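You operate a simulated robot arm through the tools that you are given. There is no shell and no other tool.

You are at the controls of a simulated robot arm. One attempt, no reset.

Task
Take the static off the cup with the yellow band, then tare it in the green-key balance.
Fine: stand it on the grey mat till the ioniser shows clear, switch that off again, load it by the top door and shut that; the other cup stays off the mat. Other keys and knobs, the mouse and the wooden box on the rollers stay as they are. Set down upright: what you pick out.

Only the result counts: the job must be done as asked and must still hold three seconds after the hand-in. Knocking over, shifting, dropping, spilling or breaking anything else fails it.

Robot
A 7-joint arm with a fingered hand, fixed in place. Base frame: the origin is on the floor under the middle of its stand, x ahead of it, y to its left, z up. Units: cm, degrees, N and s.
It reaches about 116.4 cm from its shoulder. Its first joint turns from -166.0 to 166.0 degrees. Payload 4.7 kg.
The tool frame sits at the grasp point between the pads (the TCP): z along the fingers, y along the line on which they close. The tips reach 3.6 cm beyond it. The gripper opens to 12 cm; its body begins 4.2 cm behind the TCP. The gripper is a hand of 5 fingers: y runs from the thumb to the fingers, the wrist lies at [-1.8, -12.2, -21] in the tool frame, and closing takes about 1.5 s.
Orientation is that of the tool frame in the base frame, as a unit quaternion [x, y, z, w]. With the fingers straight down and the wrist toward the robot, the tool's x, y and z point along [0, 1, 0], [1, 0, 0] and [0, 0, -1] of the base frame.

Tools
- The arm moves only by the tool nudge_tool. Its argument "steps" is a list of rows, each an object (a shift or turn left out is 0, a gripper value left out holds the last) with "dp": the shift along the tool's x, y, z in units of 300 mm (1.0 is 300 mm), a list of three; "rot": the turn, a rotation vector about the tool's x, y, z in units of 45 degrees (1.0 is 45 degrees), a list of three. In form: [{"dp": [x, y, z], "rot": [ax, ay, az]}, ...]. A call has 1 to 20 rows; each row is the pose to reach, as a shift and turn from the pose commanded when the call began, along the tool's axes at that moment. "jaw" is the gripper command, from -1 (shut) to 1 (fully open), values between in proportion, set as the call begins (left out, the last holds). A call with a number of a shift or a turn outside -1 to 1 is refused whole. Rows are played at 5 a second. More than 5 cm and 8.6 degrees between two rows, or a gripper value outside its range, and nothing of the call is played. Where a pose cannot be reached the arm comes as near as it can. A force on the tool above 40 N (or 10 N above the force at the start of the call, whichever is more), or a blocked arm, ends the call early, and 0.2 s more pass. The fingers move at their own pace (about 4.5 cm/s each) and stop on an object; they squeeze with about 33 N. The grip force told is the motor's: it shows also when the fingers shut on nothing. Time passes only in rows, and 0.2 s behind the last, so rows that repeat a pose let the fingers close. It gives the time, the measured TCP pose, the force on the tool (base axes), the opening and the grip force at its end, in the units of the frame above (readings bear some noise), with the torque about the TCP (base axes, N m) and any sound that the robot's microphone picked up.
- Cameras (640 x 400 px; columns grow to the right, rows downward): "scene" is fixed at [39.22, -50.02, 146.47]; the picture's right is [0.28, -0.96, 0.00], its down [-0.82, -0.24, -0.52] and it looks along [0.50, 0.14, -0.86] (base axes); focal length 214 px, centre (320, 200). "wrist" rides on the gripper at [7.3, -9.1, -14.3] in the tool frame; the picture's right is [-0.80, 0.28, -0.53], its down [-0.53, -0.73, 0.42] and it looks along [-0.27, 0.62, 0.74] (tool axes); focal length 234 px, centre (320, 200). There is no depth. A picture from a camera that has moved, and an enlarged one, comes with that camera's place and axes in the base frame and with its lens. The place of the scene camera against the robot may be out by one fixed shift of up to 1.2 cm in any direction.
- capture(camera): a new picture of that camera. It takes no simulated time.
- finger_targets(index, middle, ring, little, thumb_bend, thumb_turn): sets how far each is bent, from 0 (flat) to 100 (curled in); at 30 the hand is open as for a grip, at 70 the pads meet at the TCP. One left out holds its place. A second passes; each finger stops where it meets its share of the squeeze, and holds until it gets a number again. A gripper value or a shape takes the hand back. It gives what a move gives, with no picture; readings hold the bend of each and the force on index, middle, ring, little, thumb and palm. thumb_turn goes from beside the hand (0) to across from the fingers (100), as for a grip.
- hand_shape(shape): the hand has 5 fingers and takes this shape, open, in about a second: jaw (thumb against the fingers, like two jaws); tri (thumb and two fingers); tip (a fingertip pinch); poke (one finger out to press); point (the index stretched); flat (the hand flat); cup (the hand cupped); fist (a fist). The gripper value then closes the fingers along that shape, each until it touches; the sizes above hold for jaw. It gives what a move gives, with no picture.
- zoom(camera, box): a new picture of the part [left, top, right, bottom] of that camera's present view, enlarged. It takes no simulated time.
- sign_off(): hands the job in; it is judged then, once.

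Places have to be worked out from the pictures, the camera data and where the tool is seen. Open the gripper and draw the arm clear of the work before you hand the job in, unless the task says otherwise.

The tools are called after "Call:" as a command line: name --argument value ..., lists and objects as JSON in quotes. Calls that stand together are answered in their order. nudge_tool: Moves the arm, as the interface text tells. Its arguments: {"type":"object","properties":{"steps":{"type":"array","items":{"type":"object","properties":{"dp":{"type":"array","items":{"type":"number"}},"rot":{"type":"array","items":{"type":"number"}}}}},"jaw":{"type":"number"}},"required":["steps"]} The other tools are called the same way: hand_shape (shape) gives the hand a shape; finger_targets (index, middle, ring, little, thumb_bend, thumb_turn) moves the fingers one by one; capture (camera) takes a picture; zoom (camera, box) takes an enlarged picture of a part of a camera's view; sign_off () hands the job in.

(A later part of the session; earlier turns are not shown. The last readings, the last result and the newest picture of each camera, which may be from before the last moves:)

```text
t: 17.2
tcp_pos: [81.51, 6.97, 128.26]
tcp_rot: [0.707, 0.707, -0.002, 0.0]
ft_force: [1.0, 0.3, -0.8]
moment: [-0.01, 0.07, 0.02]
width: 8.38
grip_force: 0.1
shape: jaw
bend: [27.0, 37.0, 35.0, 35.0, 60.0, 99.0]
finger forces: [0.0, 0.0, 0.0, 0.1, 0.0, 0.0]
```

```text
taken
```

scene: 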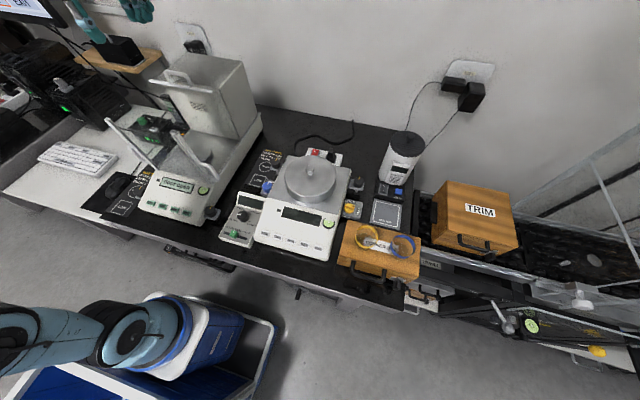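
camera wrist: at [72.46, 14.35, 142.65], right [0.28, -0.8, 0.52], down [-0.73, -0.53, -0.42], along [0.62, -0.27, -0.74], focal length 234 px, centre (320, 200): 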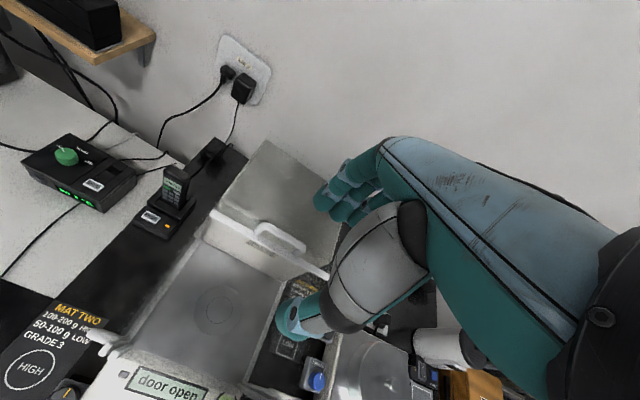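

The door is fully open. I'll zoom in on the chamber from here to refine the pan and opening positions.

Call:
zoom --camera "wrist" --box '[80, 200, 336, 360]'

Call:
zoom --camera "scene" --box '[100, 50, 260, 150]'

Call:
zoom --camera "scene" --box '[100, 130, 260, 230]'

```text
2.50 times, centred on (208, 280) of wrist
camera zoom: at [72.46, 14.35, 142.65], right [0.28, -0.8, 0.52], down [-0.73, -0.53, -0.42], along [0.62, -0.27, -0.74], focal length 585 px, centre (600, 0)
```

zoom: 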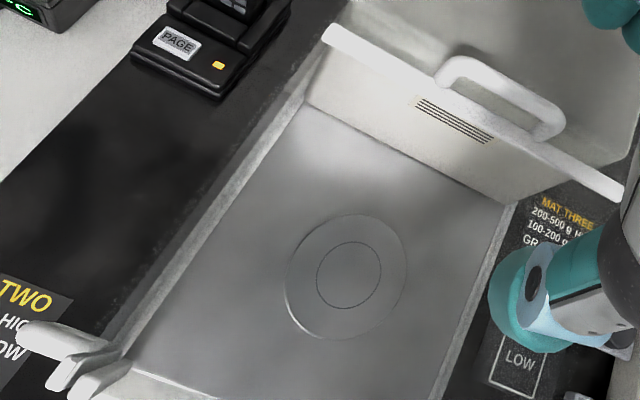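

```text
4.00 times, centred on (180, 100) of scene
camera zoom: at [39.22, -50.02, 146.47], right [0.28, -0.96, 0.0], down [-0.82, -0.24, -0.52], along [0.5, 0.14, -0.86], focal length 858 px, centre (880, 600)
```

zoom: 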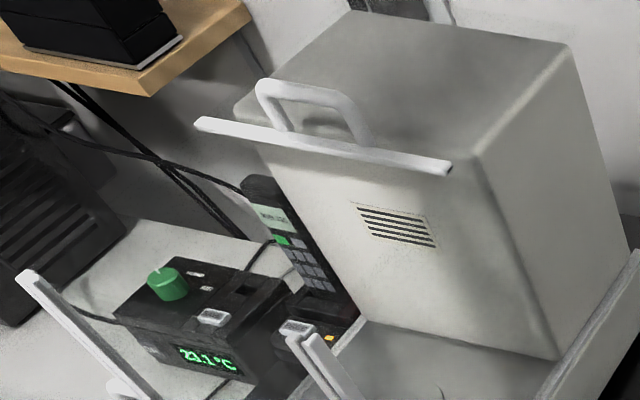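

```text
4.00 times, centred on (180, 180) of scene
camera zoom: at [39.22, -50.02, 146.47], right [0.28, -0.96, 0.0], down [-0.82, -0.24, -0.52], along [0.5, 0.14, -0.86], focal length 858 px, centre (880, 280)
```

zoom: 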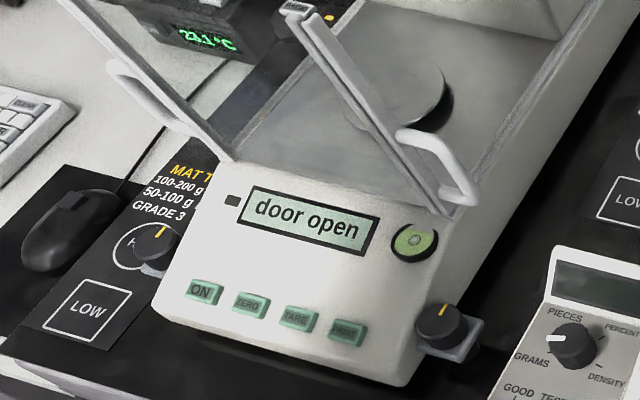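

Refined: pan centre (79.5, 6.4, 89), open bar at x ≈ 86.5. Now I'll travel back toward the cups.

Call:
nudge_tool --steps '[{"dp": [-0.1, -0.1, 0]}, {"dp": [-0.2, -0.2, 0]}, {"dp": [-0.3, -0.3, 0]}, {"dp": [-0.4, -0.4, 0]}, {"dp": [-0.5, -0.5, 0]}, {"dp": [-0.6, -0.6, 0]}, {"dp": [-0.7, -0.7, 0]}, {"dp": [-0.8, -0.8, 0.03]}, {"dp": [-0.9, -0.9, 0.06]}, {"dp": [-0.98, -0.98, 0.1]}]'

Call:
nudge_tool --steps '[{"dp": [-0.13, 0, 0.05], "rot": [-0.1, 0, 0]}, {"dp": [-0.26, 0, 0.1], "rot": [-0.2, 0, 0]}, {"dp": [-0.39, 0, 0.15], "rot": [-0.3, 0, 0]}, {"dp": [-0.52, -0.02, 0.2], "rot": [-0.4, 0, 0]}, {"dp": [-0.65, -0.04, 0.25], "rot": [-0.5, 0, 0]}, {"dp": [-0.78, -0.06, 0.3], "rot": [-0.6, 0, 0]}, {"dp": [-0.9, -0.08, 0.35], "rot": [-0.667, 0, 0]}, {"dp": [-0.95, -0.1, 0.4], "rot": [-0.667, 0, 0]}, {"dp": [-0.95, -0.1, 0.4], "rot": [-0.667, 0, 0]}]'

Call:
capture --camera "wrist"

Call:
capture --camera "scene"

```text
t: 19.4
tcp_pos: [52.29, -22.36, 125.45]
tcp_rot: [0.707, 0.707, 0.0, 0.0]
ft_force: [0.4, 0.0, -0.9]
moment: [-0.01, -0.02, 0.03]
width: 8.38
grip_force: 0.0
shape: jaw
bend: [27.0, 37.0, 35.0, 35.0, 60.0, 99.0]
finger forces: [0.0, 0.0, 0.0, 0.0, 0.0, 0.1]
```

```text
t: 21.4
tcp_pos: [48.97, -50.91, 113.14]
tcp_rot: [0.683, 0.683, 0.183, 0.183]
ft_force: [0.7, -0.6, 0.1]
moment: [-0.04, -0.04, -0.02]
width: 8.39
grip_force: 0.0
shape: jaw
bend: [27.0, 37.0, 35.0, 35.0, 60.0, 99.0]
finger forces: [0.0, 0.0, 0.0, 0.0, 0.0, 0.0]
```

```text
taken
camera wrist: at [33.95, -43.74, 121.0], right [-0.02, -0.8, 0.59], down [-0.42, -0.53, -0.73], along [0.91, -0.27, -0.33], focal length 234 px, centre (320, 200)
```

wrist: 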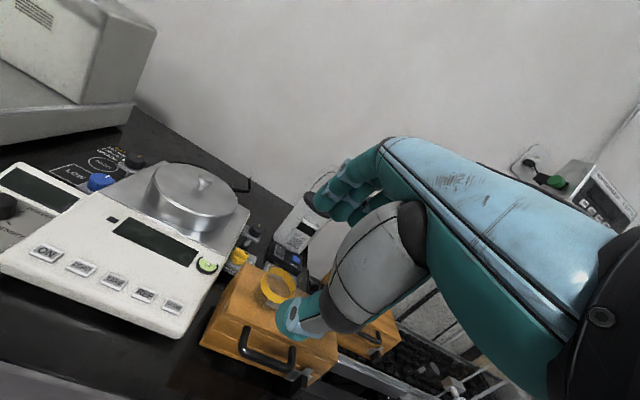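

```text
taken
```

scene: 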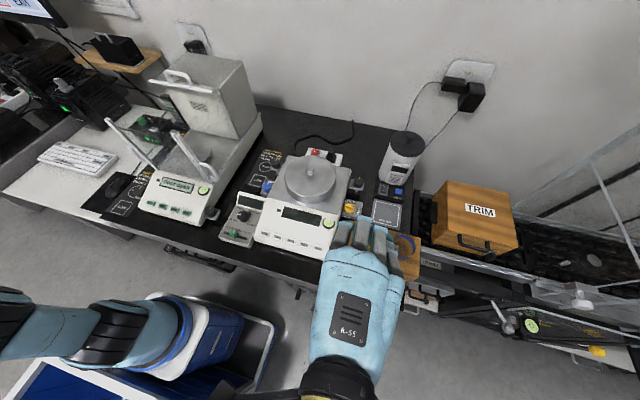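

I'll zoom in on the yellow cup from this lower angle.

Call:
zoom --camera "wrist" --box '[210, 230, 338, 310]'

Call:
zoom --camera "wrist" --box '[256, 180, 352, 240]'

```text
5.00 times, centred on (274, 270) of wrist
camera zoom: at [33.95, -43.74, 121.0], right [-0.02, -0.8, 0.59], down [-0.42, -0.53, -0.73], along [0.91, -0.27, -0.33], focal length 1171 px, centre (550, -150)
```

zoom: 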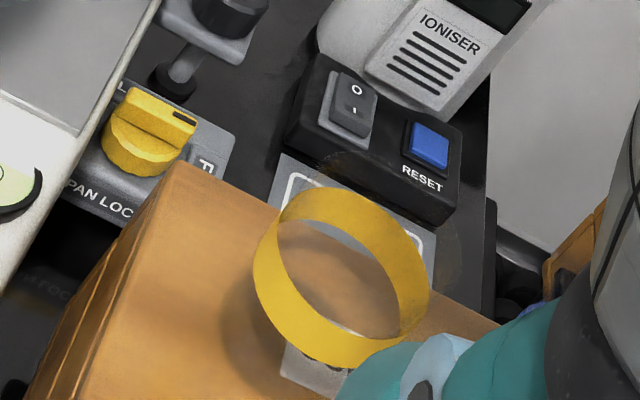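

```text
6.67 times, centred on (304, 210) of wrist
camera zoom: at [33.95, -43.74, 121.0], right [-0.02, -0.8, 0.59], down [-0.42, -0.53, -0.73], along [0.91, -0.27, -0.33], focal length 1561 px, centre (427, 133)
```

zoom: 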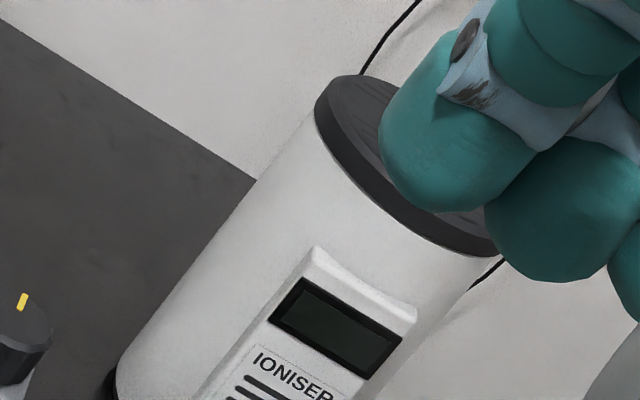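

There's a faint glass outline above the yellow band, so the cup may be taller than its band. I'll zoom in tighter.

Call:
zoom --camera "wrist" --box '[250, 250, 314, 290]'

Call:
zoom --camera "wrist" --box '[254, 270, 318, 310]'

Call:
zoom --camera "wrist" --box '[230, 240, 342, 310]'

```text
10.00 times, centred on (282, 270) of wrist
camera zoom: at [33.95, -43.74, 121.0], right [-0.02, -0.8, 0.59], down [-0.42, -0.53, -0.73], along [0.91, -0.27, -0.33], focal length 2342 px, centre (700, -500)
```

zoom: 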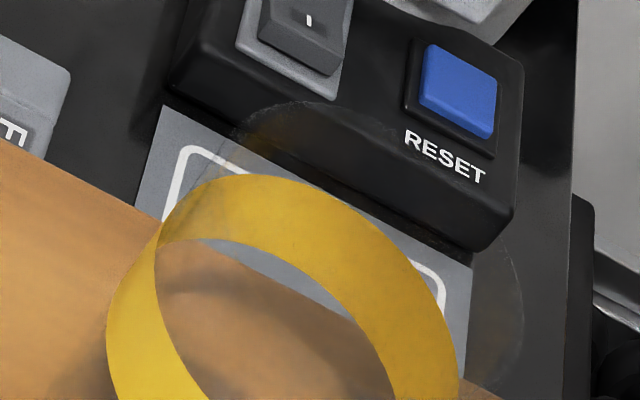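

```text
10.00 times, centred on (286, 290) of wrist
camera zoom: at [33.95, -43.74, 121.0], right [-0.02, -0.8, 0.59], down [-0.42, -0.53, -0.73], along [0.91, -0.27, -0.33], focal length 2342 px, centre (660, -700)
```

zoom: 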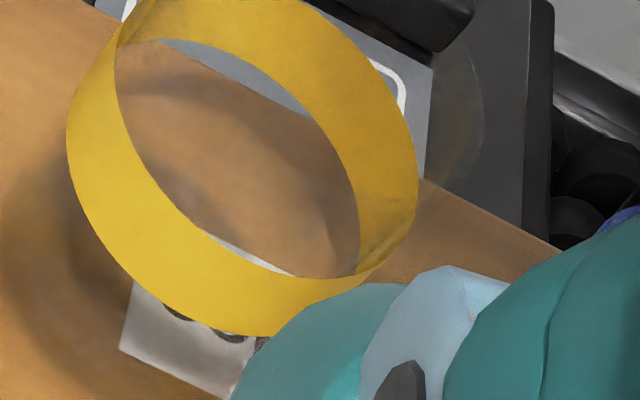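

```text
5.71 times, centred on (286, 275) of wrist
camera zoom: at [33.95, -43.74, 121.0], right [-0.02, -0.8, 0.59], down [-0.42, -0.53, -0.73], along [0.91, -0.27, -0.33], focal length 1338 px, centre (514, -229)
```

zoom: 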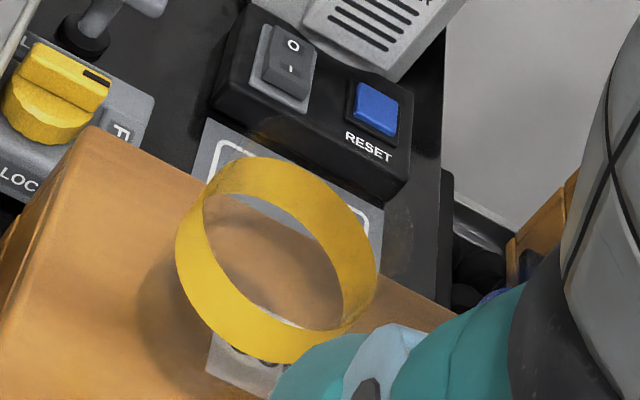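

The clear glass wall extends about 1.8 cm above the band (rim z ≈ 97.3), so the cup is roughly 6 cm tall on a box top at z ≈ 91.5. I need to know how the fingers spread relative to the TCP, so I'll zoom the scene camera on the hand.

Call:
zoom --camera "scene" --box '[280, 180, 440, 280]'

Call:
zoom --camera "wrist" --box '[260, 130, 452, 250]'

```text
4.00 times, centred on (360, 230) of scene
camera zoom: at [39.22, -50.02, 146.47], right [0.28, -0.96, 0.0], down [-0.82, -0.24, -0.52], along [0.5, 0.14, -0.86], focal length 858 px, centre (160, 80)
```

zoom: 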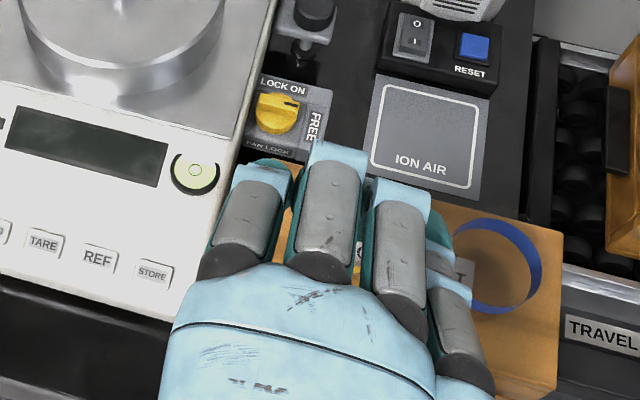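

```text
3.33 times, centred on (356, 190) of wrist
camera zoom: at [33.95, -43.74, 121.0], right [-0.02, -0.8, 0.59], down [-0.42, -0.53, -0.73], along [0.91, -0.27, -0.33], focal length 781 px, centre (200, 233)
```

zoom: 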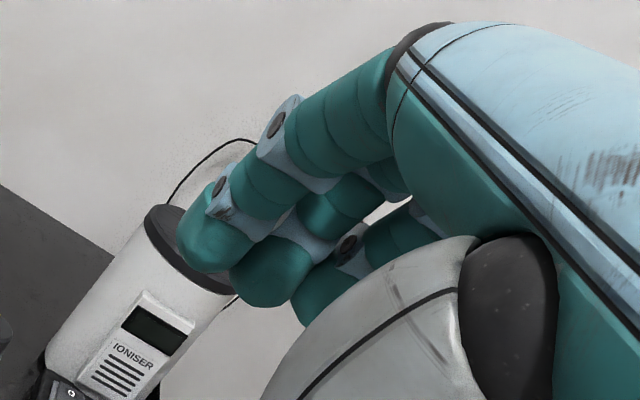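

Index to little fingers sit at about +1, -2, -4.4 and -6.6 cm along tool x from the TCP. With the current yaw, ring and little would reach toward the blue cup, so I'll try the "tri" shape (thumb plus two fingers) here in free air.

Call:
hand_shape --shape "tri"

Call:
capture --camera "wrist"

Call:
zoom --camera "scene" --box '[280, 180, 440, 280]'

```text
t: 22.3
tcp_pos: [49.08, -50.95, 113.28]
tcp_rot: [0.683, 0.683, 0.183, 0.183]
ft_force: [-0.7, 0.1, -0.3]
moment: [-0.02, 0.0, 0.03]
width: 12.0
grip_force: 0.1
shape: tri
bend: [30.0, 30.0, 99.0, 99.0, 30.0, 98.0]
finger forces: [0.0, 0.0, 0.0, 0.0, 0.0, 0.0]
```

```text
taken
camera wrist: at [33.97, -43.72, 121.01], right [-0.02, -0.8, 0.59], down [-0.42, -0.53, -0.73], along [0.91, -0.27, -0.33], focal length 234 px, centre (320, 200)
```

wrist: 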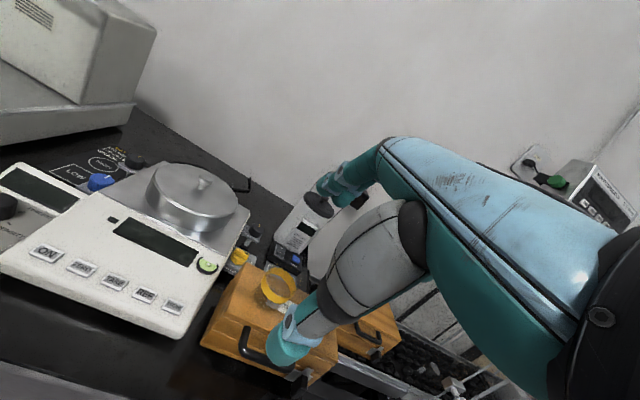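

```text
4.00 times, centred on (360, 230) of scene
camera zoom: at [39.22, -50.02, 146.47], right [0.28, -0.96, 0.0], down [-0.82, -0.24, -0.52], along [0.5, 0.14, -0.86], focal length 858 px, centre (160, 80)
```

zoom: 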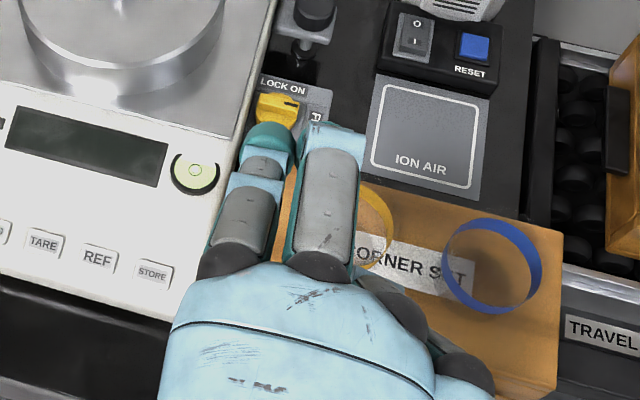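

In "tri" the ring and little fingers curl away. I'll level the hand again and move above the cups, then yaw by 30° so the curled fingers stay clear of the blue cup.

Call:
nudge_tool --steps '[{"dp": [-0.03, 0.05, 0.036], "rot": [0.133, 0, 0]}, {"dp": [-0.06, 0.1, 0.072], "rot": [0.267, 0, 0]}, {"dp": [-0.09, 0.15, 0.108], "rot": [0.4, 0, 0]}, {"dp": [-0.12, 0.2, 0.144], "rot": [0.533, 0, 0]}, {"dp": [-0.153, 0.243, 0.179], "rot": [0.667, 0, 0]}, {"dp": [-0.153, 0.243, 0.179], "rot": [0.667, 0, 0]}]'

Call:
nudge_tool --steps '[{"dp": [0, 0.03, 0], "rot": [0, 0, -0.133]}, {"dp": [0, 0.06, 0], "rot": [0, 0, -0.267]}, {"dp": [0, 0.09, 0], "rot": [0, 0, -0.4]}, {"dp": [0, 0.12, 0], "rot": [0, 0, -0.533]}, {"dp": [0, 0.137, 0], "rot": [0, 0, -0.667]}, {"dp": [0, 0.137, 0], "rot": [0, 0, -0.667]}]' --jaw 0.5

Call:
capture --camera "wrist"

Call:
capture --camera "scene"

```text
t: 23.7
tcp_pos: [58.01, -55.72, 112.29]
tcp_rot: [0.707, 0.707, -0.001, -0.001]
ft_force: [0.0, 0.1, 0.2]
moment: [0.0, 0.0, -0.01]
width: 11.99
grip_force: 0.0
shape: tri
bend: [30.0, 30.0, 99.0, 99.0, 30.0, 98.0]
finger forces: [0.0, 0.0, 0.0, 0.1, 0.1, 0.0]
```

```text
t: 25.1
tcp_pos: [62.12, -55.63, 112.31]
tcp_rot: [0.499, 0.867, 0.0, 0.0]
ft_force: [0.8, 0.5, 0.0]
moment: [-0.01, -0.01, -0.01]
width: 9.03
grip_force: 0.0
shape: tri
bend: [26.0, 36.0, 99.0, 99.0, 56.0, 99.0]
finger forces: [0.0, 0.1, 0.0, 0.1, 0.0, 0.1]
```

```text
taken
camera wrist: at [50.69, -53.91, 126.58], right [0.64, -0.56, 0.53], down [-0.37, -0.83, -0.42], along [0.67, 0.08, -0.74], focal length 234 px, centre (320, 200)
```

wrist: 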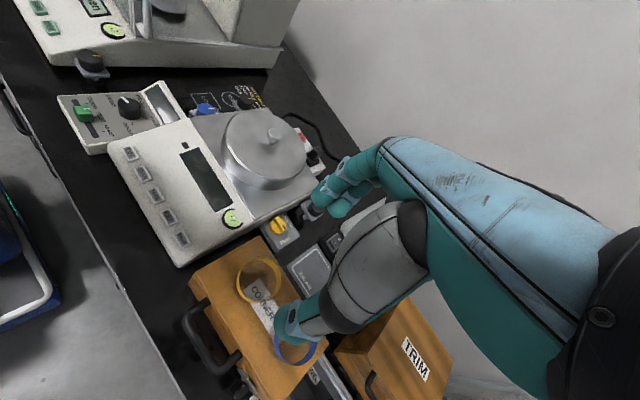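

```text
taken
```

scene: 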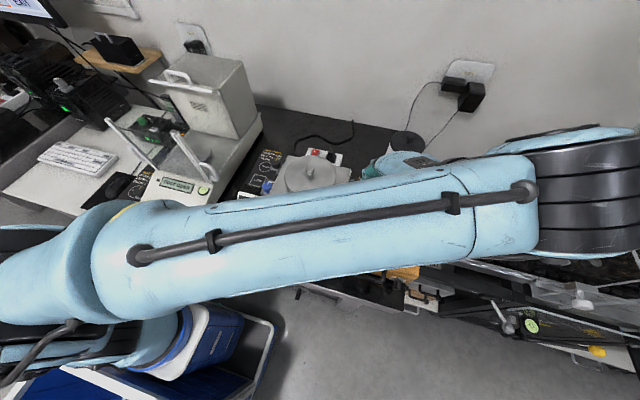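

The hand is levelled and yawed 30°, directly above the cup. I'll zoom to refine the yellow cup's position from this view.

Call:
zoom --camera "wrist" --box '[212, 240, 340, 320]'

Call:
zoom --camera "wrist" --box '[180, 220, 372, 340]'

Call:
zoom --camera "wrist" --box '[260, 130, 452, 250]'

```text
5.00 times, centred on (276, 280) of wrist
camera zoom: at [50.69, -53.91, 126.58], right [0.64, -0.56, 0.53], down [-0.37, -0.83, -0.42], along [0.67, 0.08, -0.74], focal length 1171 px, centre (540, -200)
```

zoom: 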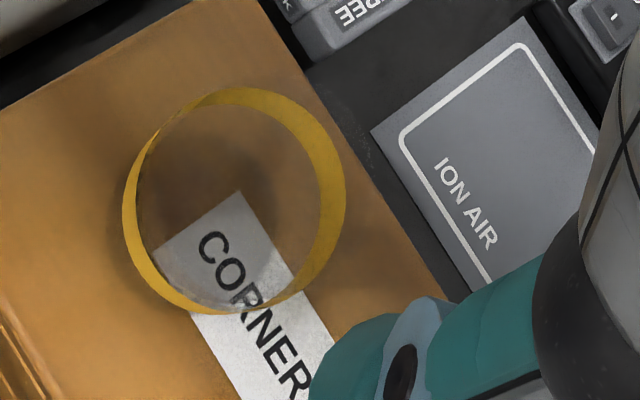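

```text
3.33 times, centred on (276, 280) of wrist
camera zoom: at [50.69, -53.91, 126.58], right [0.64, -0.56, 0.53], down [-0.37, -0.83, -0.42], along [0.67, 0.08, -0.74], focal length 781 px, centre (467, -67)
```

zoom: 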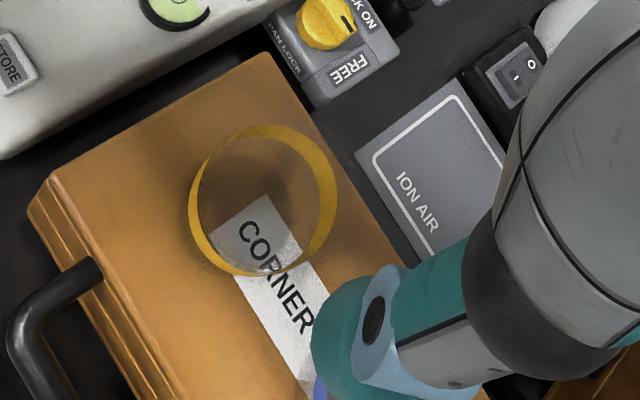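

```text
3.33 times, centred on (356, 190) of wrist
camera zoom: at [50.69, -53.91, 126.58], right [0.64, -0.56, 0.53], down [-0.37, -0.83, -0.42], along [0.67, 0.08, -0.74], focal length 781 px, centre (200, 233)
```

zoom: 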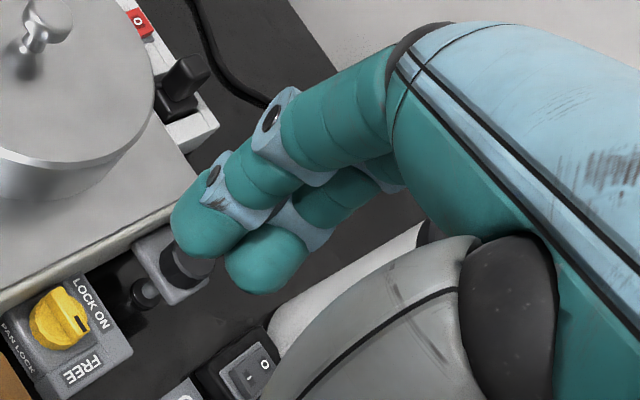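

The cup centre estimates agree at about (62.2, -55.8), radius about 2.75 cm. I'll descend partway, offset slightly so thumb and fingers straddle it evenly, then check.

Call:
nudge_tool --steps '[{"dp": [0.005, -0.013, 0.1]}, {"dp": [0.0102, -0.0257, 0.2]}, {"dp": [0.0102, -0.0257, 0.28]}, {"dp": [0.0102, -0.0257, 0.327]}, {"dp": [0.0102, -0.0257, 0.327]}]'

Call:
capture --camera "wrist"

Call:
zoom --camera "wrist" --box '[232, 170, 392, 370]'

```text
t: 26.3
tcp_pos: [61.46, -55.74, 102.6]
tcp_rot: [0.5, 0.866, -0.001, -0.001]
ft_force: [-0.2, 1.2, -0.7]
moment: [-0.01, 0.03, 0.03]
width: 9.07
grip_force: 0.1
shape: tri
bend: [26.0, 36.0, 99.0, 99.0, 56.0, 99.0]
finger forces: [0.1, 0.1, 0.0, 0.0, 0.1, 0.1]
```

```text
taken
camera wrist: at [49.86, -54.05, 116.86], right [0.64, -0.56, 0.53], down [-0.37, -0.83, -0.42], along [0.67, 0.08, -0.74], focal length 234 px, centre (320, 200)
```

wrist: 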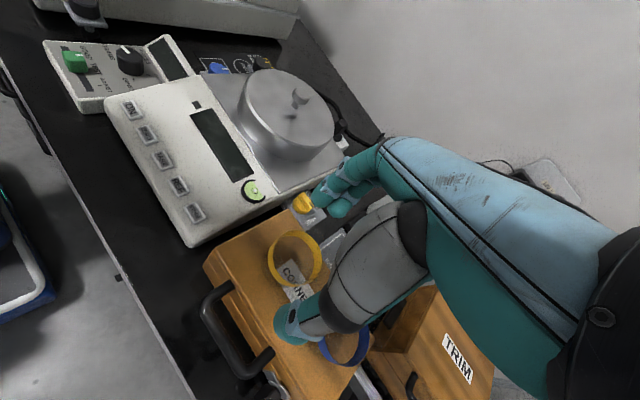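

```text
2.00 times, centred on (312, 270) of wrist
camera zoom: at [49.86, -54.05, 116.86], right [0.64, -0.56, 0.53], down [-0.37, -0.83, -0.42], along [0.67, 0.08, -0.74], focal length 468 px, centre (336, 60)
```

zoom: 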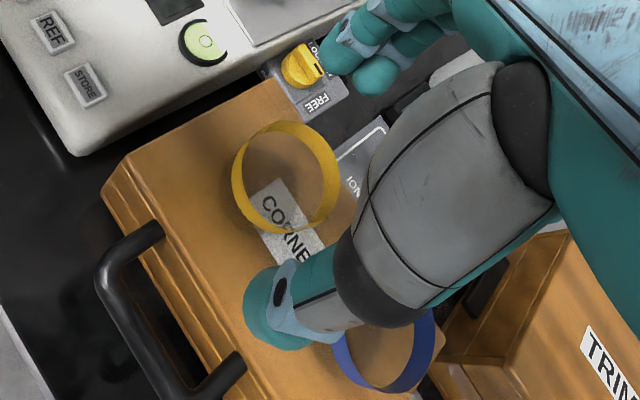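

The cup sits centred between thumb and fingers (tool y ≈ +0.7, x ≈ -0.5). I'll descend to grasp height slowly, monitoring force.

Call:
nudge_tool --steps '[{"dp": [0, 0, 0.05]}, {"dp": [0, 0, 0.1]}, {"dp": [0, 0, 0.145]}, {"dp": [0, 0, 0.185]}, {"dp": [0, 0, 0.185]}]'

Call:
capture --camera "wrist"

Call:
zoom --camera "wrist" --box '[220, 160, 412, 380]'

```text
t: 27.5
tcp_pos: [61.35, -55.81, 97.08]
tcp_rot: [0.5, 0.866, 0.0, 0.0]
ft_force: [0.1, 0.5, -0.3]
moment: [0.0, 0.01, -0.01]
width: 9.04
grip_force: 0.0
shape: tri
bend: [26.0, 36.0, 99.0, 99.0, 56.0, 99.0]
finger forces: [0.0, 0.0, 0.0, 0.1, 0.0, 0.0]
```

```text
taken
camera wrist: at [49.93, -54.01, 111.36], right [0.64, -0.56, 0.53], down [-0.37, -0.83, -0.42], along [0.67, 0.08, -0.74], focal length 234 px, centre (320, 200)
```

wrist: 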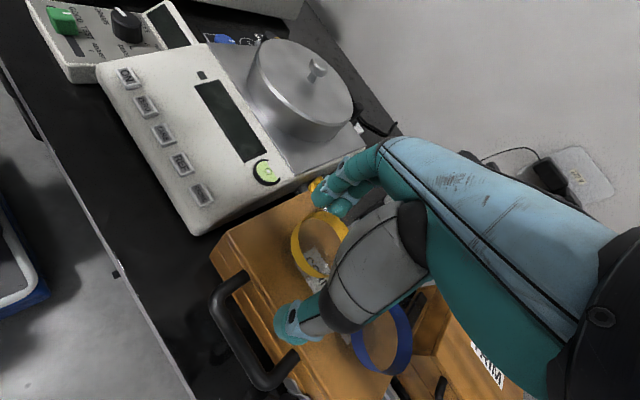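

```text
1.82 times, centred on (316, 270) of wrist
camera zoom: at [49.93, -54.01, 111.36], right [0.64, -0.56, 0.53], down [-0.37, -0.83, -0.42], along [0.67, 0.08, -0.74], focal length 426 px, centre (327, 73)
```

zoom: 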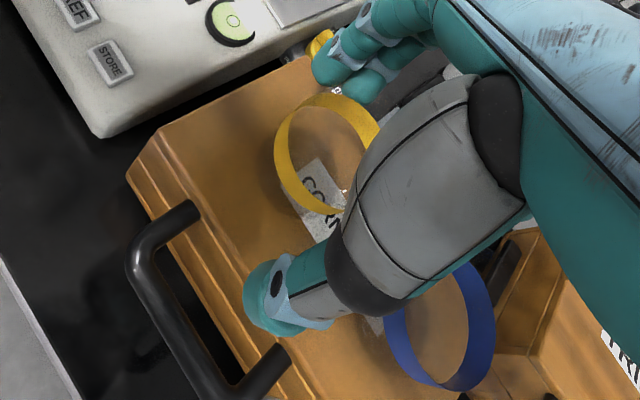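

The cup is between the digits with no contact. I'll close the grip and hold still.

Call:
nudge_tool --steps '[{"dp": [0, 0, 0]}, {"dp": [0, 0, 0]}, {"dp": [0, 0, 0]}, {"dp": [0, 0, 0]}, {"dp": [0, 0, 0]}, {"dp": [0, 0, 0]}, {"dp": [0, 0, 0]}, {"dp": [0, 0, 0]}, {"dp": [0, 0, 0]}]' --jaw -0.4

Call:
capture --camera "wrist"

Call:
zoom --camera "wrist" --box '[220, 160, 412, 380]'

```text
t: 29.5
tcp_pos: [61.49, -55.69, 97.01]
tcp_rot: [0.499, 0.866, 0.0, -0.001]
ft_force: [0.2, 0.0, -0.9]
moment: [0.0, -0.03, 0.02]
width: 4.3
grip_force: 33.0
shape: tri
bend: [74.0, 51.0, 100.0, 100.0, 73.0, 100.0]
finger forces: [12.6, 15.1, 0.0, 0.1, 29.5, 0.0]
```

```text
taken
camera wrist: at [49.93, -54.02, 111.37], right [0.64, -0.56, 0.53], down [-0.37, -0.83, -0.42], along [0.67, 0.08, -0.74], focal length 234 px, centre (320, 200)
```

wrist: 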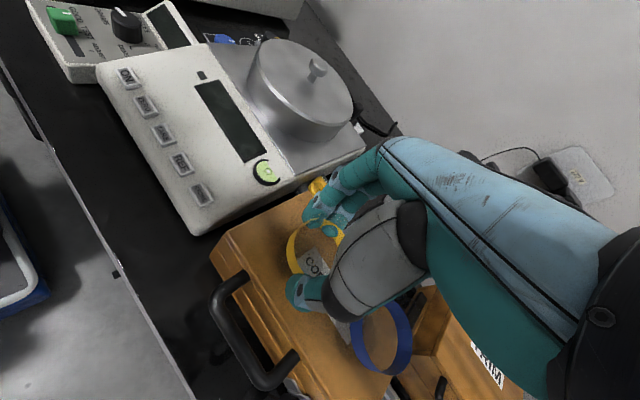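

```text
1.82 times, centred on (316, 270) of wrist
camera zoom: at [49.93, -54.02, 111.37], right [0.64, -0.56, 0.53], down [-0.37, -0.83, -0.42], along [0.67, 0.08, -0.74], focal length 426 px, centre (327, 73)
```

zoom: 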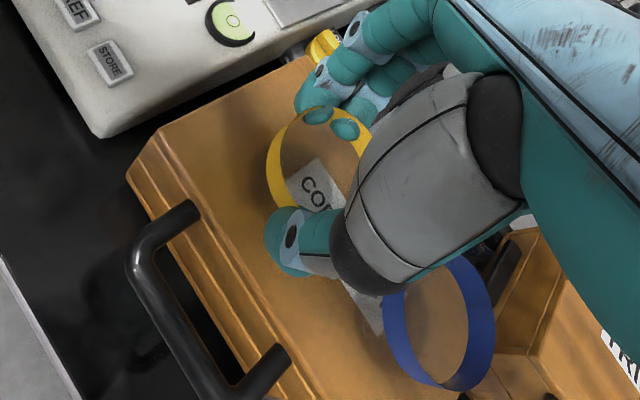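

The grip is firm (33 N, thumb against index and middle). I'll lift straight up slowly and verify the cup comes along.

Call:
nudge_tool --steps '[{"dp": [0, 0, -0.02]}, {"dp": [0, 0, -0.05]}, {"dp": [0, 0, -0.1]}, {"dp": [0, 0, -0.17]}, {"dp": [0, 0, -0.25]}, {"dp": [0, 0, -0.33]}, {"dp": [0, 0, -0.4]}, {"dp": [0, 0, -0.4]}]'

Call:
capture --camera "wrist"

Call:
zoom --camera "wrist" --box '[220, 160, 412, 380]'

```text
t: 31.3
tcp_pos: [61.48, -55.74, 108.97]
tcp_rot: [0.5, 0.866, 0.0, 0.0]
ft_force: [-0.1, 0.3, -0.1]
moment: [0.0, 0.03, 0.01]
width: 4.29
grip_force: 33.1
shape: tri
bend: [74.0, 51.0, 100.0, 100.0, 73.0, 100.0]
finger forces: [12.7, 15.1, 0.1, 0.1, 29.6, 0.0]
```

```text
taken
camera wrist: at [49.97, -54.02, 123.35], right [0.64, -0.56, 0.52], down [-0.37, -0.83, -0.42], along [0.67, 0.08, -0.74], focal length 234 px, centre (320, 200)
```

wrist: 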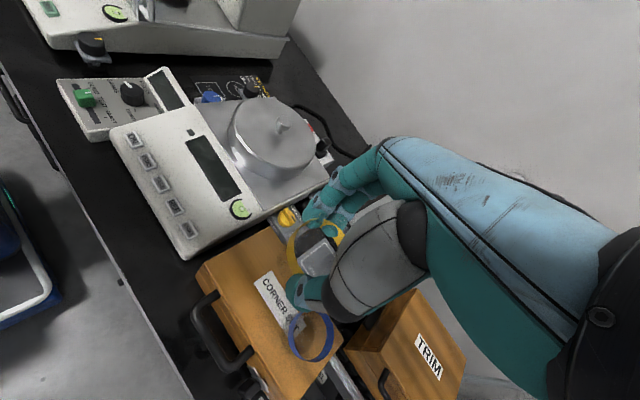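

```text
1.82 times, centred on (316, 270) of wrist
camera zoom: at [49.97, -54.02, 123.35], right [0.64, -0.56, 0.52], down [-0.37, -0.83, -0.42], along [0.67, 0.08, -0.74], focal length 426 px, centre (327, 73)
```

zoom: 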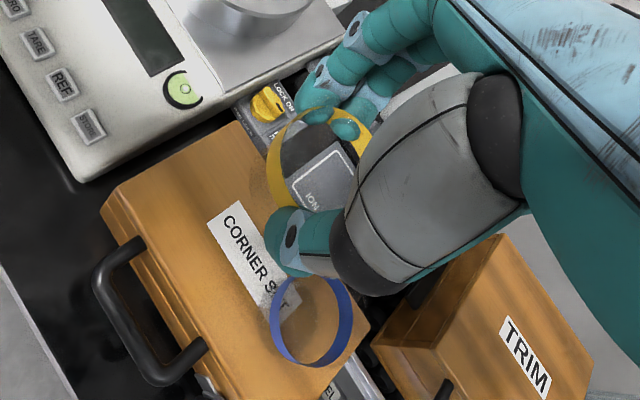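

The cup is held and the blue cup is undisturbed. I'll carry it over the mat at (77.6, -62.3) and start lowering.

Call:
nudge_tool --steps '[{"dp": [-0.08, 0.06, 0]}, {"dp": [-0.16, 0.12, 0]}, {"dp": [-0.24, 0.18, 0]}, {"dp": [-0.32, 0.25, 0]}, {"dp": [-0.4, 0.31, 0]}, {"dp": [-0.457, 0.356, 0]}, {"dp": [-0.457, 0.356, 0.1]}, {"dp": [-0.457, 0.356, 0.2]}, {"dp": [-0.457, 0.356, 0.3]}, {"dp": [-0.457, 0.356, 0.4]}, {"dp": [-0.457, 0.356, 0.5]}, {"dp": [-0.457, 0.356, 0.57]}, {"dp": [-0.457, 0.356, 0.57]}]'

Call:
capture --camera "wrist"

Call:
zoom --camera "wrist" --box '[220, 160, 412, 380]'

Call:
capture --camera "scene"

```text
t: 34.1
tcp_pos: [77.35, -62.09, 91.92]
tcp_rot: [0.501, 0.866, 0.0, -0.001]
ft_force: [-0.5, -0.5, -0.9]
moment: [0.04, 0.0, 0.0]
width: 4.3
grip_force: 33.0
shape: tri
bend: [74.0, 51.0, 100.0, 100.0, 73.0, 100.0]
finger forces: [12.7, 15.3, 0.1, 0.0, 29.5, 0.0]
out of reach, approached as far as the arm can: row 6
```

```text
taken
camera wrist: at [65.83, -60.37, 106.19], right [0.64, -0.56, 0.53], down [-0.37, -0.83, -0.42], along [0.67, 0.08, -0.74], focal length 234 px, centre (320, 200)
```

wrist: 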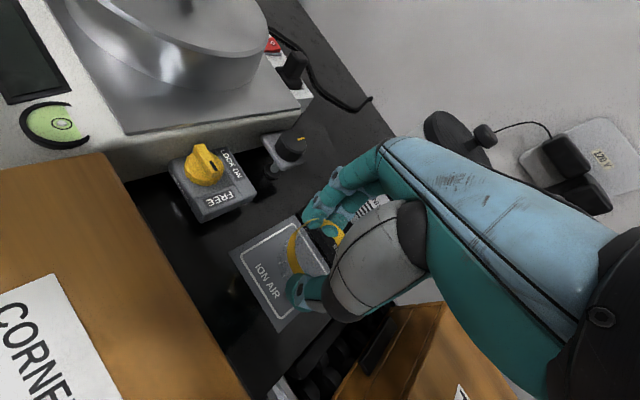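

```text
1.82 times, centred on (316, 270) of wrist
camera zoom: at [65.83, -60.37, 106.19], right [0.64, -0.56, 0.53], down [-0.37, -0.83, -0.42], along [0.67, 0.08, -0.74], focal length 426 px, centre (327, 73)
```

zoom: 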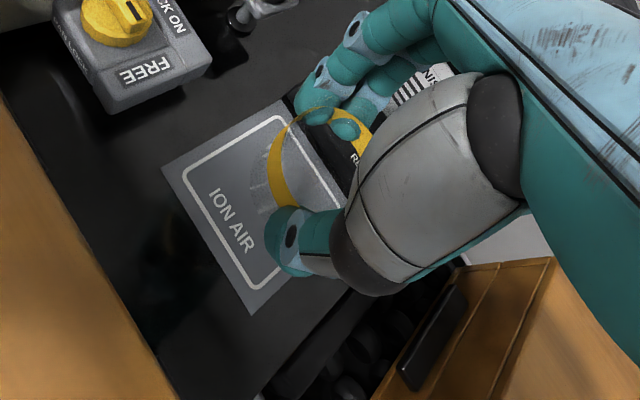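

```text
taken
```

scene: 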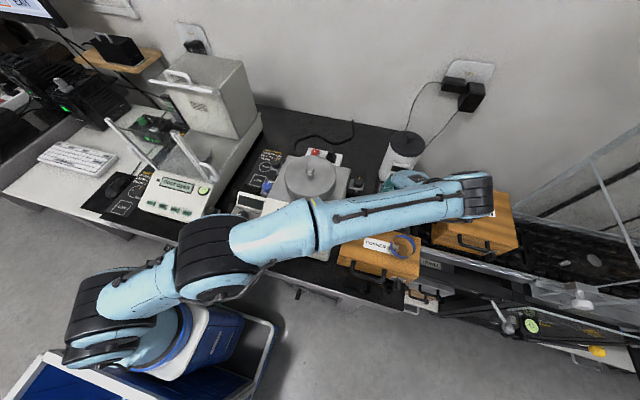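

The cup hangs over the mat with good alignment. I'll lower to just above the expected touchdown (TCP z ≈ 86.8).

Call:
nudge_tool --steps '[{"dp": [0, 0, 0.04]}, {"dp": [0, 0, 0.08]}, {"dp": [0, 0, 0.115]}, {"dp": [0, 0, 0.14]}, {"dp": [0, 0, 0.14]}]'

Call:
zoom --camera "wrist" --box '[220, 200, 348, 280]'

Call:
zoom --camera "wrist" --box '[220, 160, 412, 380]'

```text
t: 35.3
tcp_pos: [77.5, -62.1, 87.62]
tcp_rot: [0.5, 0.866, 0.0, 0.0]
ft_force: [-0.9, 0.2, -0.2]
moment: [0.01, 0.01, 0.02]
width: 4.28
grip_force: 33.3
shape: tri
bend: [74.0, 51.0, 100.0, 100.0, 73.0, 100.0]
finger forces: [12.5, 15.3, 0.0, 0.1, 29.4, 0.0]
```

```text
5.00 times, centred on (284, 240) of wrist
camera zoom: at [66.0, -60.5, 101.99], right [0.64, -0.56, 0.53], down [-0.37, -0.83, -0.42], along [0.67, 0.08, -0.74], focal length 1171 px, centre (500, 0)
```

zoom: 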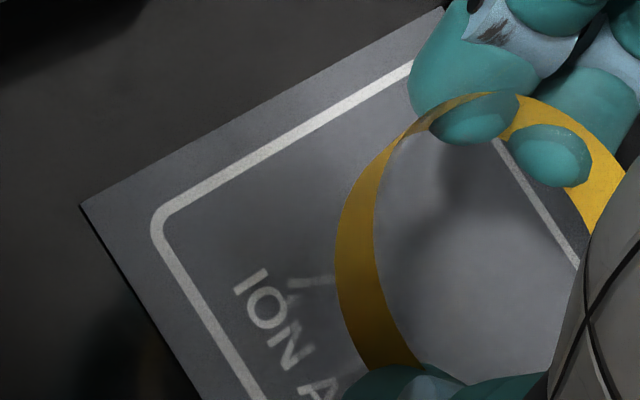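

```text
1.82 times, centred on (316, 270) of wrist
camera zoom: at [66.0, -60.5, 101.99], right [0.64, -0.56, 0.53], down [-0.37, -0.83, -0.42], along [0.67, 0.08, -0.74], focal length 426 px, centre (327, 73)
```

zoom: 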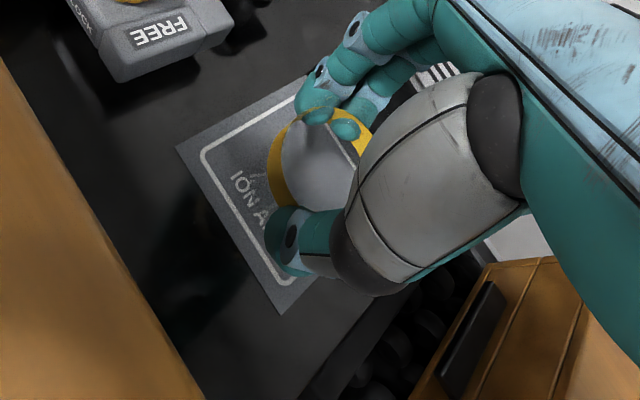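

No contact yet. I'll lower in fine increments watching vertical force.

Call:
nudge_tool --steps '[{"dp": [0, 0, 0.007]}, {"dp": [0, 0, 0.014]}, {"dp": [0, 0, 0.014]}]'

Call:
nudge_tool --steps '[{"dp": [0, 0, 0.006]}, {"dp": [0, 0, 0.006]}]'

Call:
nudge_tool --steps '[{"dp": [0, 0, 0.006]}, {"dp": [0, 0, 0.006]}]'

```text
t: 36.1
tcp_pos: [77.43, -62.25, 87.22]
tcp_rot: [0.5, 0.866, 0.0, 0.0]
ft_force: [-0.6, 0.0, -0.9]
moment: [0.0, -0.02, -0.01]
width: 4.29
grip_force: 32.6
shape: tri
bend: [74.0, 51.0, 100.0, 100.0, 73.0, 100.0]
finger forces: [12.6, 15.5, 0.0, 0.0, 29.5, 0.1]
```

```text
t: 36.7
tcp_pos: [77.55, -62.23, 87.12]
tcp_rot: [0.5, 0.866, 0.0, 0.0]
ft_force: [0.3, -0.3, 0.2]
moment: [0.01, 0.01, 0.0]
width: 4.3
grip_force: 33.0
shape: tri
bend: [74.0, 51.0, 100.0, 100.0, 73.0, 100.0]
finger forces: [12.6, 15.4, 0.1, 0.0, 29.5, 0.0]
```

```text
t: 37.3
tcp_pos: [77.51, -62.41, 87.0]
tcp_rot: [0.5, 0.866, 0.0, 0.0]
ft_force: [-0.3, 0.2, 0.2]
moment: [-0.03, -0.02, -0.04]
width: 4.3
grip_force: 33.2
shape: tri
bend: [74.0, 51.0, 100.0, 100.0, 73.0, 100.0]
finger forces: [12.7, 15.3, 0.0, 0.0, 29.5, 0.0]
```

Still no contact at z = 87.0. I'll continue in 2 mm steps.

Call:
nudge_tool --steps '[{"dp": [0, 0, 0.0067]}, {"dp": [0, 0, 0.0067]}]'

Call:
nudge_tool --steps '[{"dp": [0, 0, 0.0067]}, {"dp": [0, 0, 0.0067]}]'

Call:
nudge_tool --steps '[{"dp": [0, 0, 0.0067]}, {"dp": [0, 0, 0.0067]}]'

```text
t: 37.9
tcp_pos: [77.44, -62.31, 86.69]
tcp_rot: [0.5, 0.866, -0.001, -0.001]
ft_force: [0.6, -0.1, -0.9]
moment: [-0.02, 0.03, -0.04]
width: 4.26
grip_force: 32.5
shape: tri
bend: [74.0, 51.0, 100.0, 100.0, 73.0, 100.0]
finger forces: [12.5, 15.4, 0.1, 0.1, 29.5, 0.1]
```

```text
t: 38.5
tcp_pos: [77.51, -62.16, 86.42]
tcp_rot: [0.5, 0.866, 0.0, 0.0]
ft_force: [0.0, 0.4, -0.5]
moment: [0.0, -0.02, 0.02]
width: 4.29
grip_force: 32.9
shape: tri
bend: [74.0, 51.0, 100.0, 100.0, 73.0, 100.0]
finger forces: [12.7, 15.4, 0.0, 0.1, 29.6, 0.0]
```

```text
t: 39.1
tcp_pos: [77.6, -62.27, 86.3]
tcp_rot: [0.5, 0.866, 0.0, 0.0]
ft_force: [0.5, 0.6, -1.1]
moment: [-0.03, 0.0, -0.06]
width: 4.28
grip_force: 32.9
shape: tri
bend: [74.0, 51.0, 100.0, 100.0, 73.0, 100.0]
finger forces: [12.6, 15.5, 0.1, 0.0, 29.5, 0.0]
```

No contact yet at 86.3; continuing down in 2 mm steps.

Call:
nudge_tool --steps '[{"dp": [0, 0, 0.0067]}, {"dp": [0, 0, 0.0067]}]'

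Call:
nudge_tool --steps '[{"dp": [0, 0, 0.0067]}, {"dp": [0, 0, 0.0067]}]'

Call:
zoom --camera "wrist" --box '[220, 200, 348, 280]'

```text
t: 39.7
tcp_pos: [77.55, -62.23, 86.17]
tcp_rot: [0.5, 0.866, 0.0, -0.001]
ft_force: [0.6, 0.2, 0.0]
moment: [0.0, 0.01, -0.03]
width: 4.29
grip_force: 32.4
shape: tri
bend: [74.0, 51.0, 100.0, 100.0, 73.0, 100.0]
finger forces: [12.6, 15.4, 0.0, 0.0, 29.5, 0.0]
```

```text
t: 40.3
tcp_pos: [77.56, -62.2, 85.95]
tcp_rot: [0.5, 0.866, 0.001, 0.0]
ft_force: [0.0, 0.4, -0.1]
moment: [-0.02, -0.03, -0.01]
width: 4.29
grip_force: 33.4
shape: tri
bend: [74.0, 51.0, 100.0, 100.0, 73.0, 100.0]
finger forces: [12.6, 15.4, 0.0, 0.0, 29.6, 0.1]
```

```text
5.00 times, centred on (284, 240) of wrist
camera zoom: at [66.04, -60.54, 100.23], right [0.64, -0.56, 0.53], down [-0.37, -0.83, -0.42], along [0.67, 0.08, -0.74], focal length 1171 px, centre (500, 0)
```

zoom: 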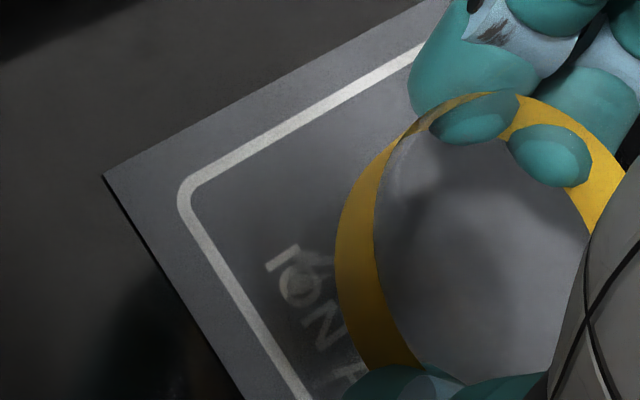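

I estimate the mat surface at about z ≈ 80.5–80.9, so contact should be imminent. Continuing in 1.5–2 mm steps.

Call:
nudge_tool --steps '[{"dp": [0, 0, 0.006]}, {"dp": [0, 0, 0.006]}]'

Call:
nudge_tool --steps '[{"dp": [0, 0, 0.006]}, {"dp": [0, 0, 0.006]}]'

Call:
nudge_tool --steps '[{"dp": [0, 0, 0.006]}, {"dp": [0, 0, 0.006]}]'

```text
t: 40.9
tcp_pos: [77.63, -62.18, 85.79]
tcp_rot: [0.5, 0.866, 0.0, 0.001]
ft_force: [0.2, 0.1, 1.2]
moment: [0.05, -0.03, -0.04]
width: 4.3
grip_force: 32.9
shape: tri
bend: [74.0, 51.0, 100.0, 100.0, 73.0, 100.0]
finger forces: [12.6, 15.3, 0.0, 0.0, 29.6, 0.0]
```

```text
t: 41.5
tcp_pos: [77.58, -62.26, 85.66]
tcp_rot: [0.501, 0.866, -0.001, 0.001]
ft_force: [-0.6, -0.3, 9.3]
moment: [0.01, 0.0, 0.02]
width: 4.32
grip_force: 33.2
shape: tri
bend: [74.0, 51.0, 100.0, 100.0, 74.0, 100.0]
finger forces: [13.0, 15.7, 0.0, 0.1, 30.6, 0.0]
```

```text
t: 42.1
tcp_pos: [77.54, -62.27, 85.65]
tcp_rot: [0.5, 0.866, 0.0, 0.002]
ft_force: [0.5, 0.0, 21.6]
moment: [0.03, -0.02, 0.02]
width: 4.4
grip_force: 33.0
shape: tri
bend: [74.0, 50.0, 100.0, 100.0, 74.0, 100.0]
finger forces: [14.2, 17.4, 0.1, 0.0, 32.6, 0.0]
```

Contact made at TCP z ≈ 85.66. I'll ease back the downward push, then open the hand gradually.

Call:
nudge_tool --steps '[{"dp": [0, 0, -0.008]}, {"dp": [0, 0, -0.008]}]'

Call:
nudge_tool --steps '[{"dp": [0, 0, 0]}, {"dp": [0, 0, 0]}, {"dp": [0, 0, 0]}, {"dp": [0, 0, 0]}, {"dp": [0, 0, 0]}]' --jaw 0.15

Call:
zoom --camera "wrist" --box '[220, 160, 412, 380]'

```text
t: 42.7
tcp_pos: [77.5, -62.32, 85.63]
tcp_rot: [0.5, 0.866, 0.0, 0.001]
ft_force: [0.8, -0.3, 18.5]
moment: [0.02, -0.05, 0.03]
width: 4.41
grip_force: 33.4
shape: tri
bend: [74.0, 50.0, 100.0, 100.0, 74.0, 100.0]
finger forces: [13.9, 17.7, 0.0, 0.1, 32.3, 0.0]
```

```text
t: 43.9
tcp_pos: [77.47, -62.27, 85.47]
tcp_rot: [0.5, 0.866, 0.001, 0.0]
ft_force: [-0.1, 0.0, -0.7]
moment: [-0.01, -0.01, 0.01]
width: 6.83
grip_force: 0.1
shape: tri
bend: [74.0, 42.0, 99.0, 99.0, 67.0, 100.0]
finger forces: [0.0, 0.0, 0.0, 0.1, 0.1, 0.0]
```

```text
1.82 times, centred on (316, 270) of wrist
camera zoom: at [66.05, -60.56, 99.87], right [0.64, -0.56, 0.52], down [-0.37, -0.83, -0.42], along [0.67, 0.08, -0.74], focal length 426 px, centre (327, 73)
```

zoom: 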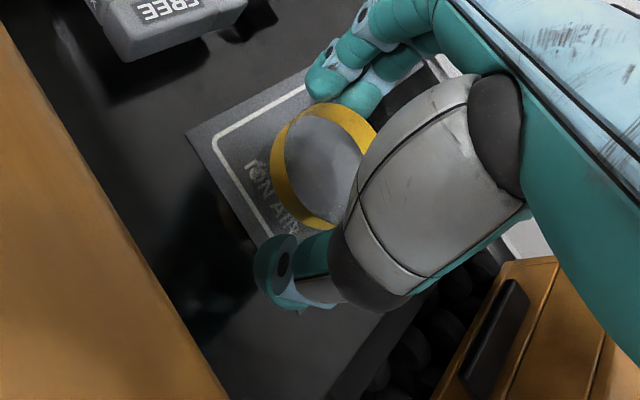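

Released; the cup stands on the mat. I'll lift straight up slowly and check it stays put.

Call:
nudge_tool --steps '[{"dp": [0, 0, -0.03]}, {"dp": [0, 0, -0.07]}, {"dp": [0, 0, -0.12]}, {"dp": [0, 0, -0.2]}, {"dp": [0, 0, -0.3]}, {"dp": [0, 0, -0.4]}, {"dp": [0, 0, -0.45]}]'

Call:
capture --camera "wrist"

Call:
capture --camera "scene"

```text
t: 45.5
tcp_pos: [77.47, -62.4, 99.28]
tcp_rot: [0.499, 0.867, 0.0, 0.0]
ft_force: [0.9, -0.3, -1.1]
moment: [0.01, 0.03, 0.0]
width: 6.87
grip_force: 0.0
shape: tri
bend: [74.0, 42.0, 99.0, 99.0, 67.0, 100.0]
finger forces: [0.0, 0.0, 0.0, 0.0, 0.0, 0.0]
```

```text
taken
camera wrist: at [65.98, -60.67, 113.52], right [0.64, -0.56, 0.53], down [-0.37, -0.83, -0.42], along [0.67, 0.08, -0.74], focal length 234 px, centre (320, 200)
```

wrist: 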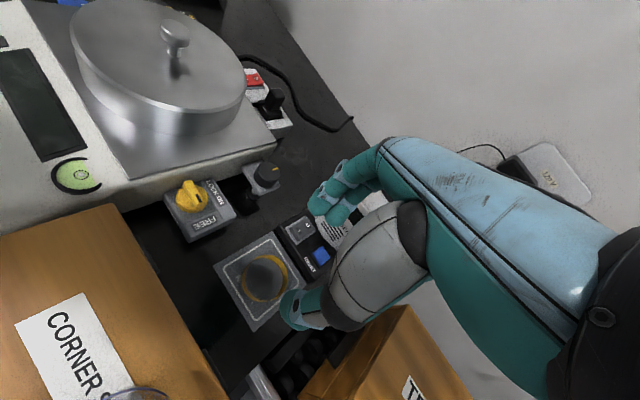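

```text
taken
```

scene: 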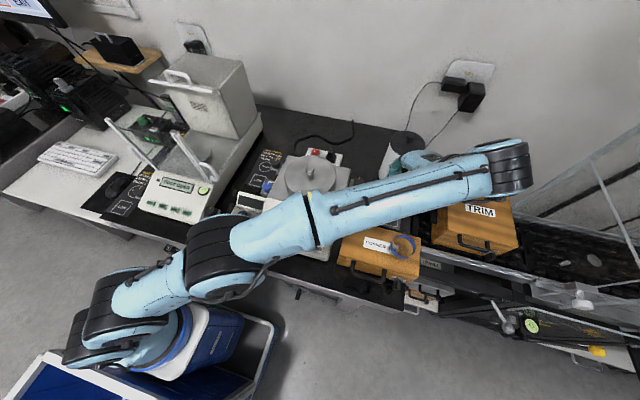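

The cup is standing upright on the mat. I'll zoom in on the cup and the rocker switch for precise positions.

Call:
zoom --camera "wrist" --box '[200, 200, 360, 300]'

Call:
zoom --camera "wrist" --box '[264, 200, 344, 250]'

```text
4.00 times, centred on (280, 250) of wrist
camera zoom: at [65.98, -60.67, 113.52], right [0.64, -0.56, 0.53], down [-0.37, -0.83, -0.42], along [0.67, 0.08, -0.74], focal length 937 px, centre (480, 0)
```

zoom: 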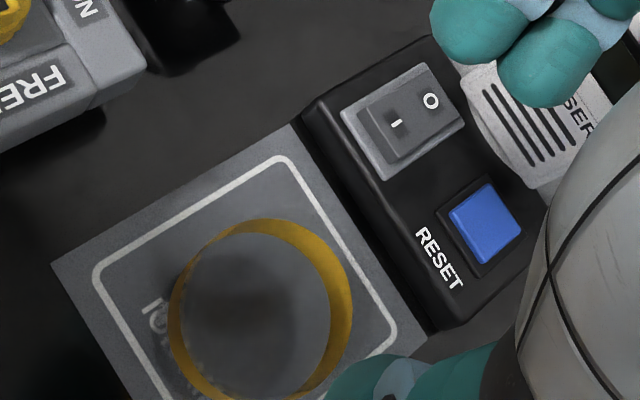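

```text
8.00 times, centred on (304, 225) of wrist
camera zoom: at [65.98, -60.67, 113.52], right [0.64, -0.56, 0.53], down [-0.37, -0.83, -0.42], along [0.67, 0.08, -0.74], focal length 1873 px, centre (448, 0)
```

zoom: 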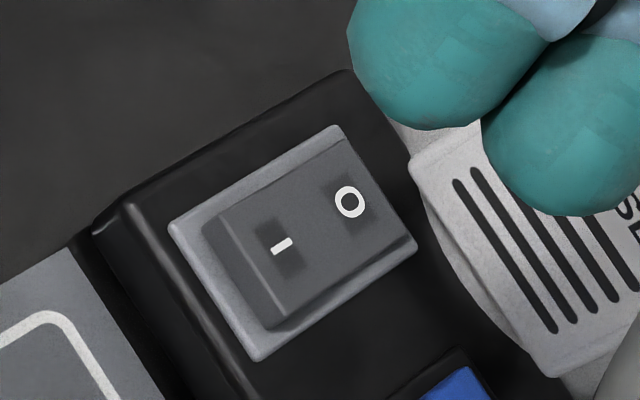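

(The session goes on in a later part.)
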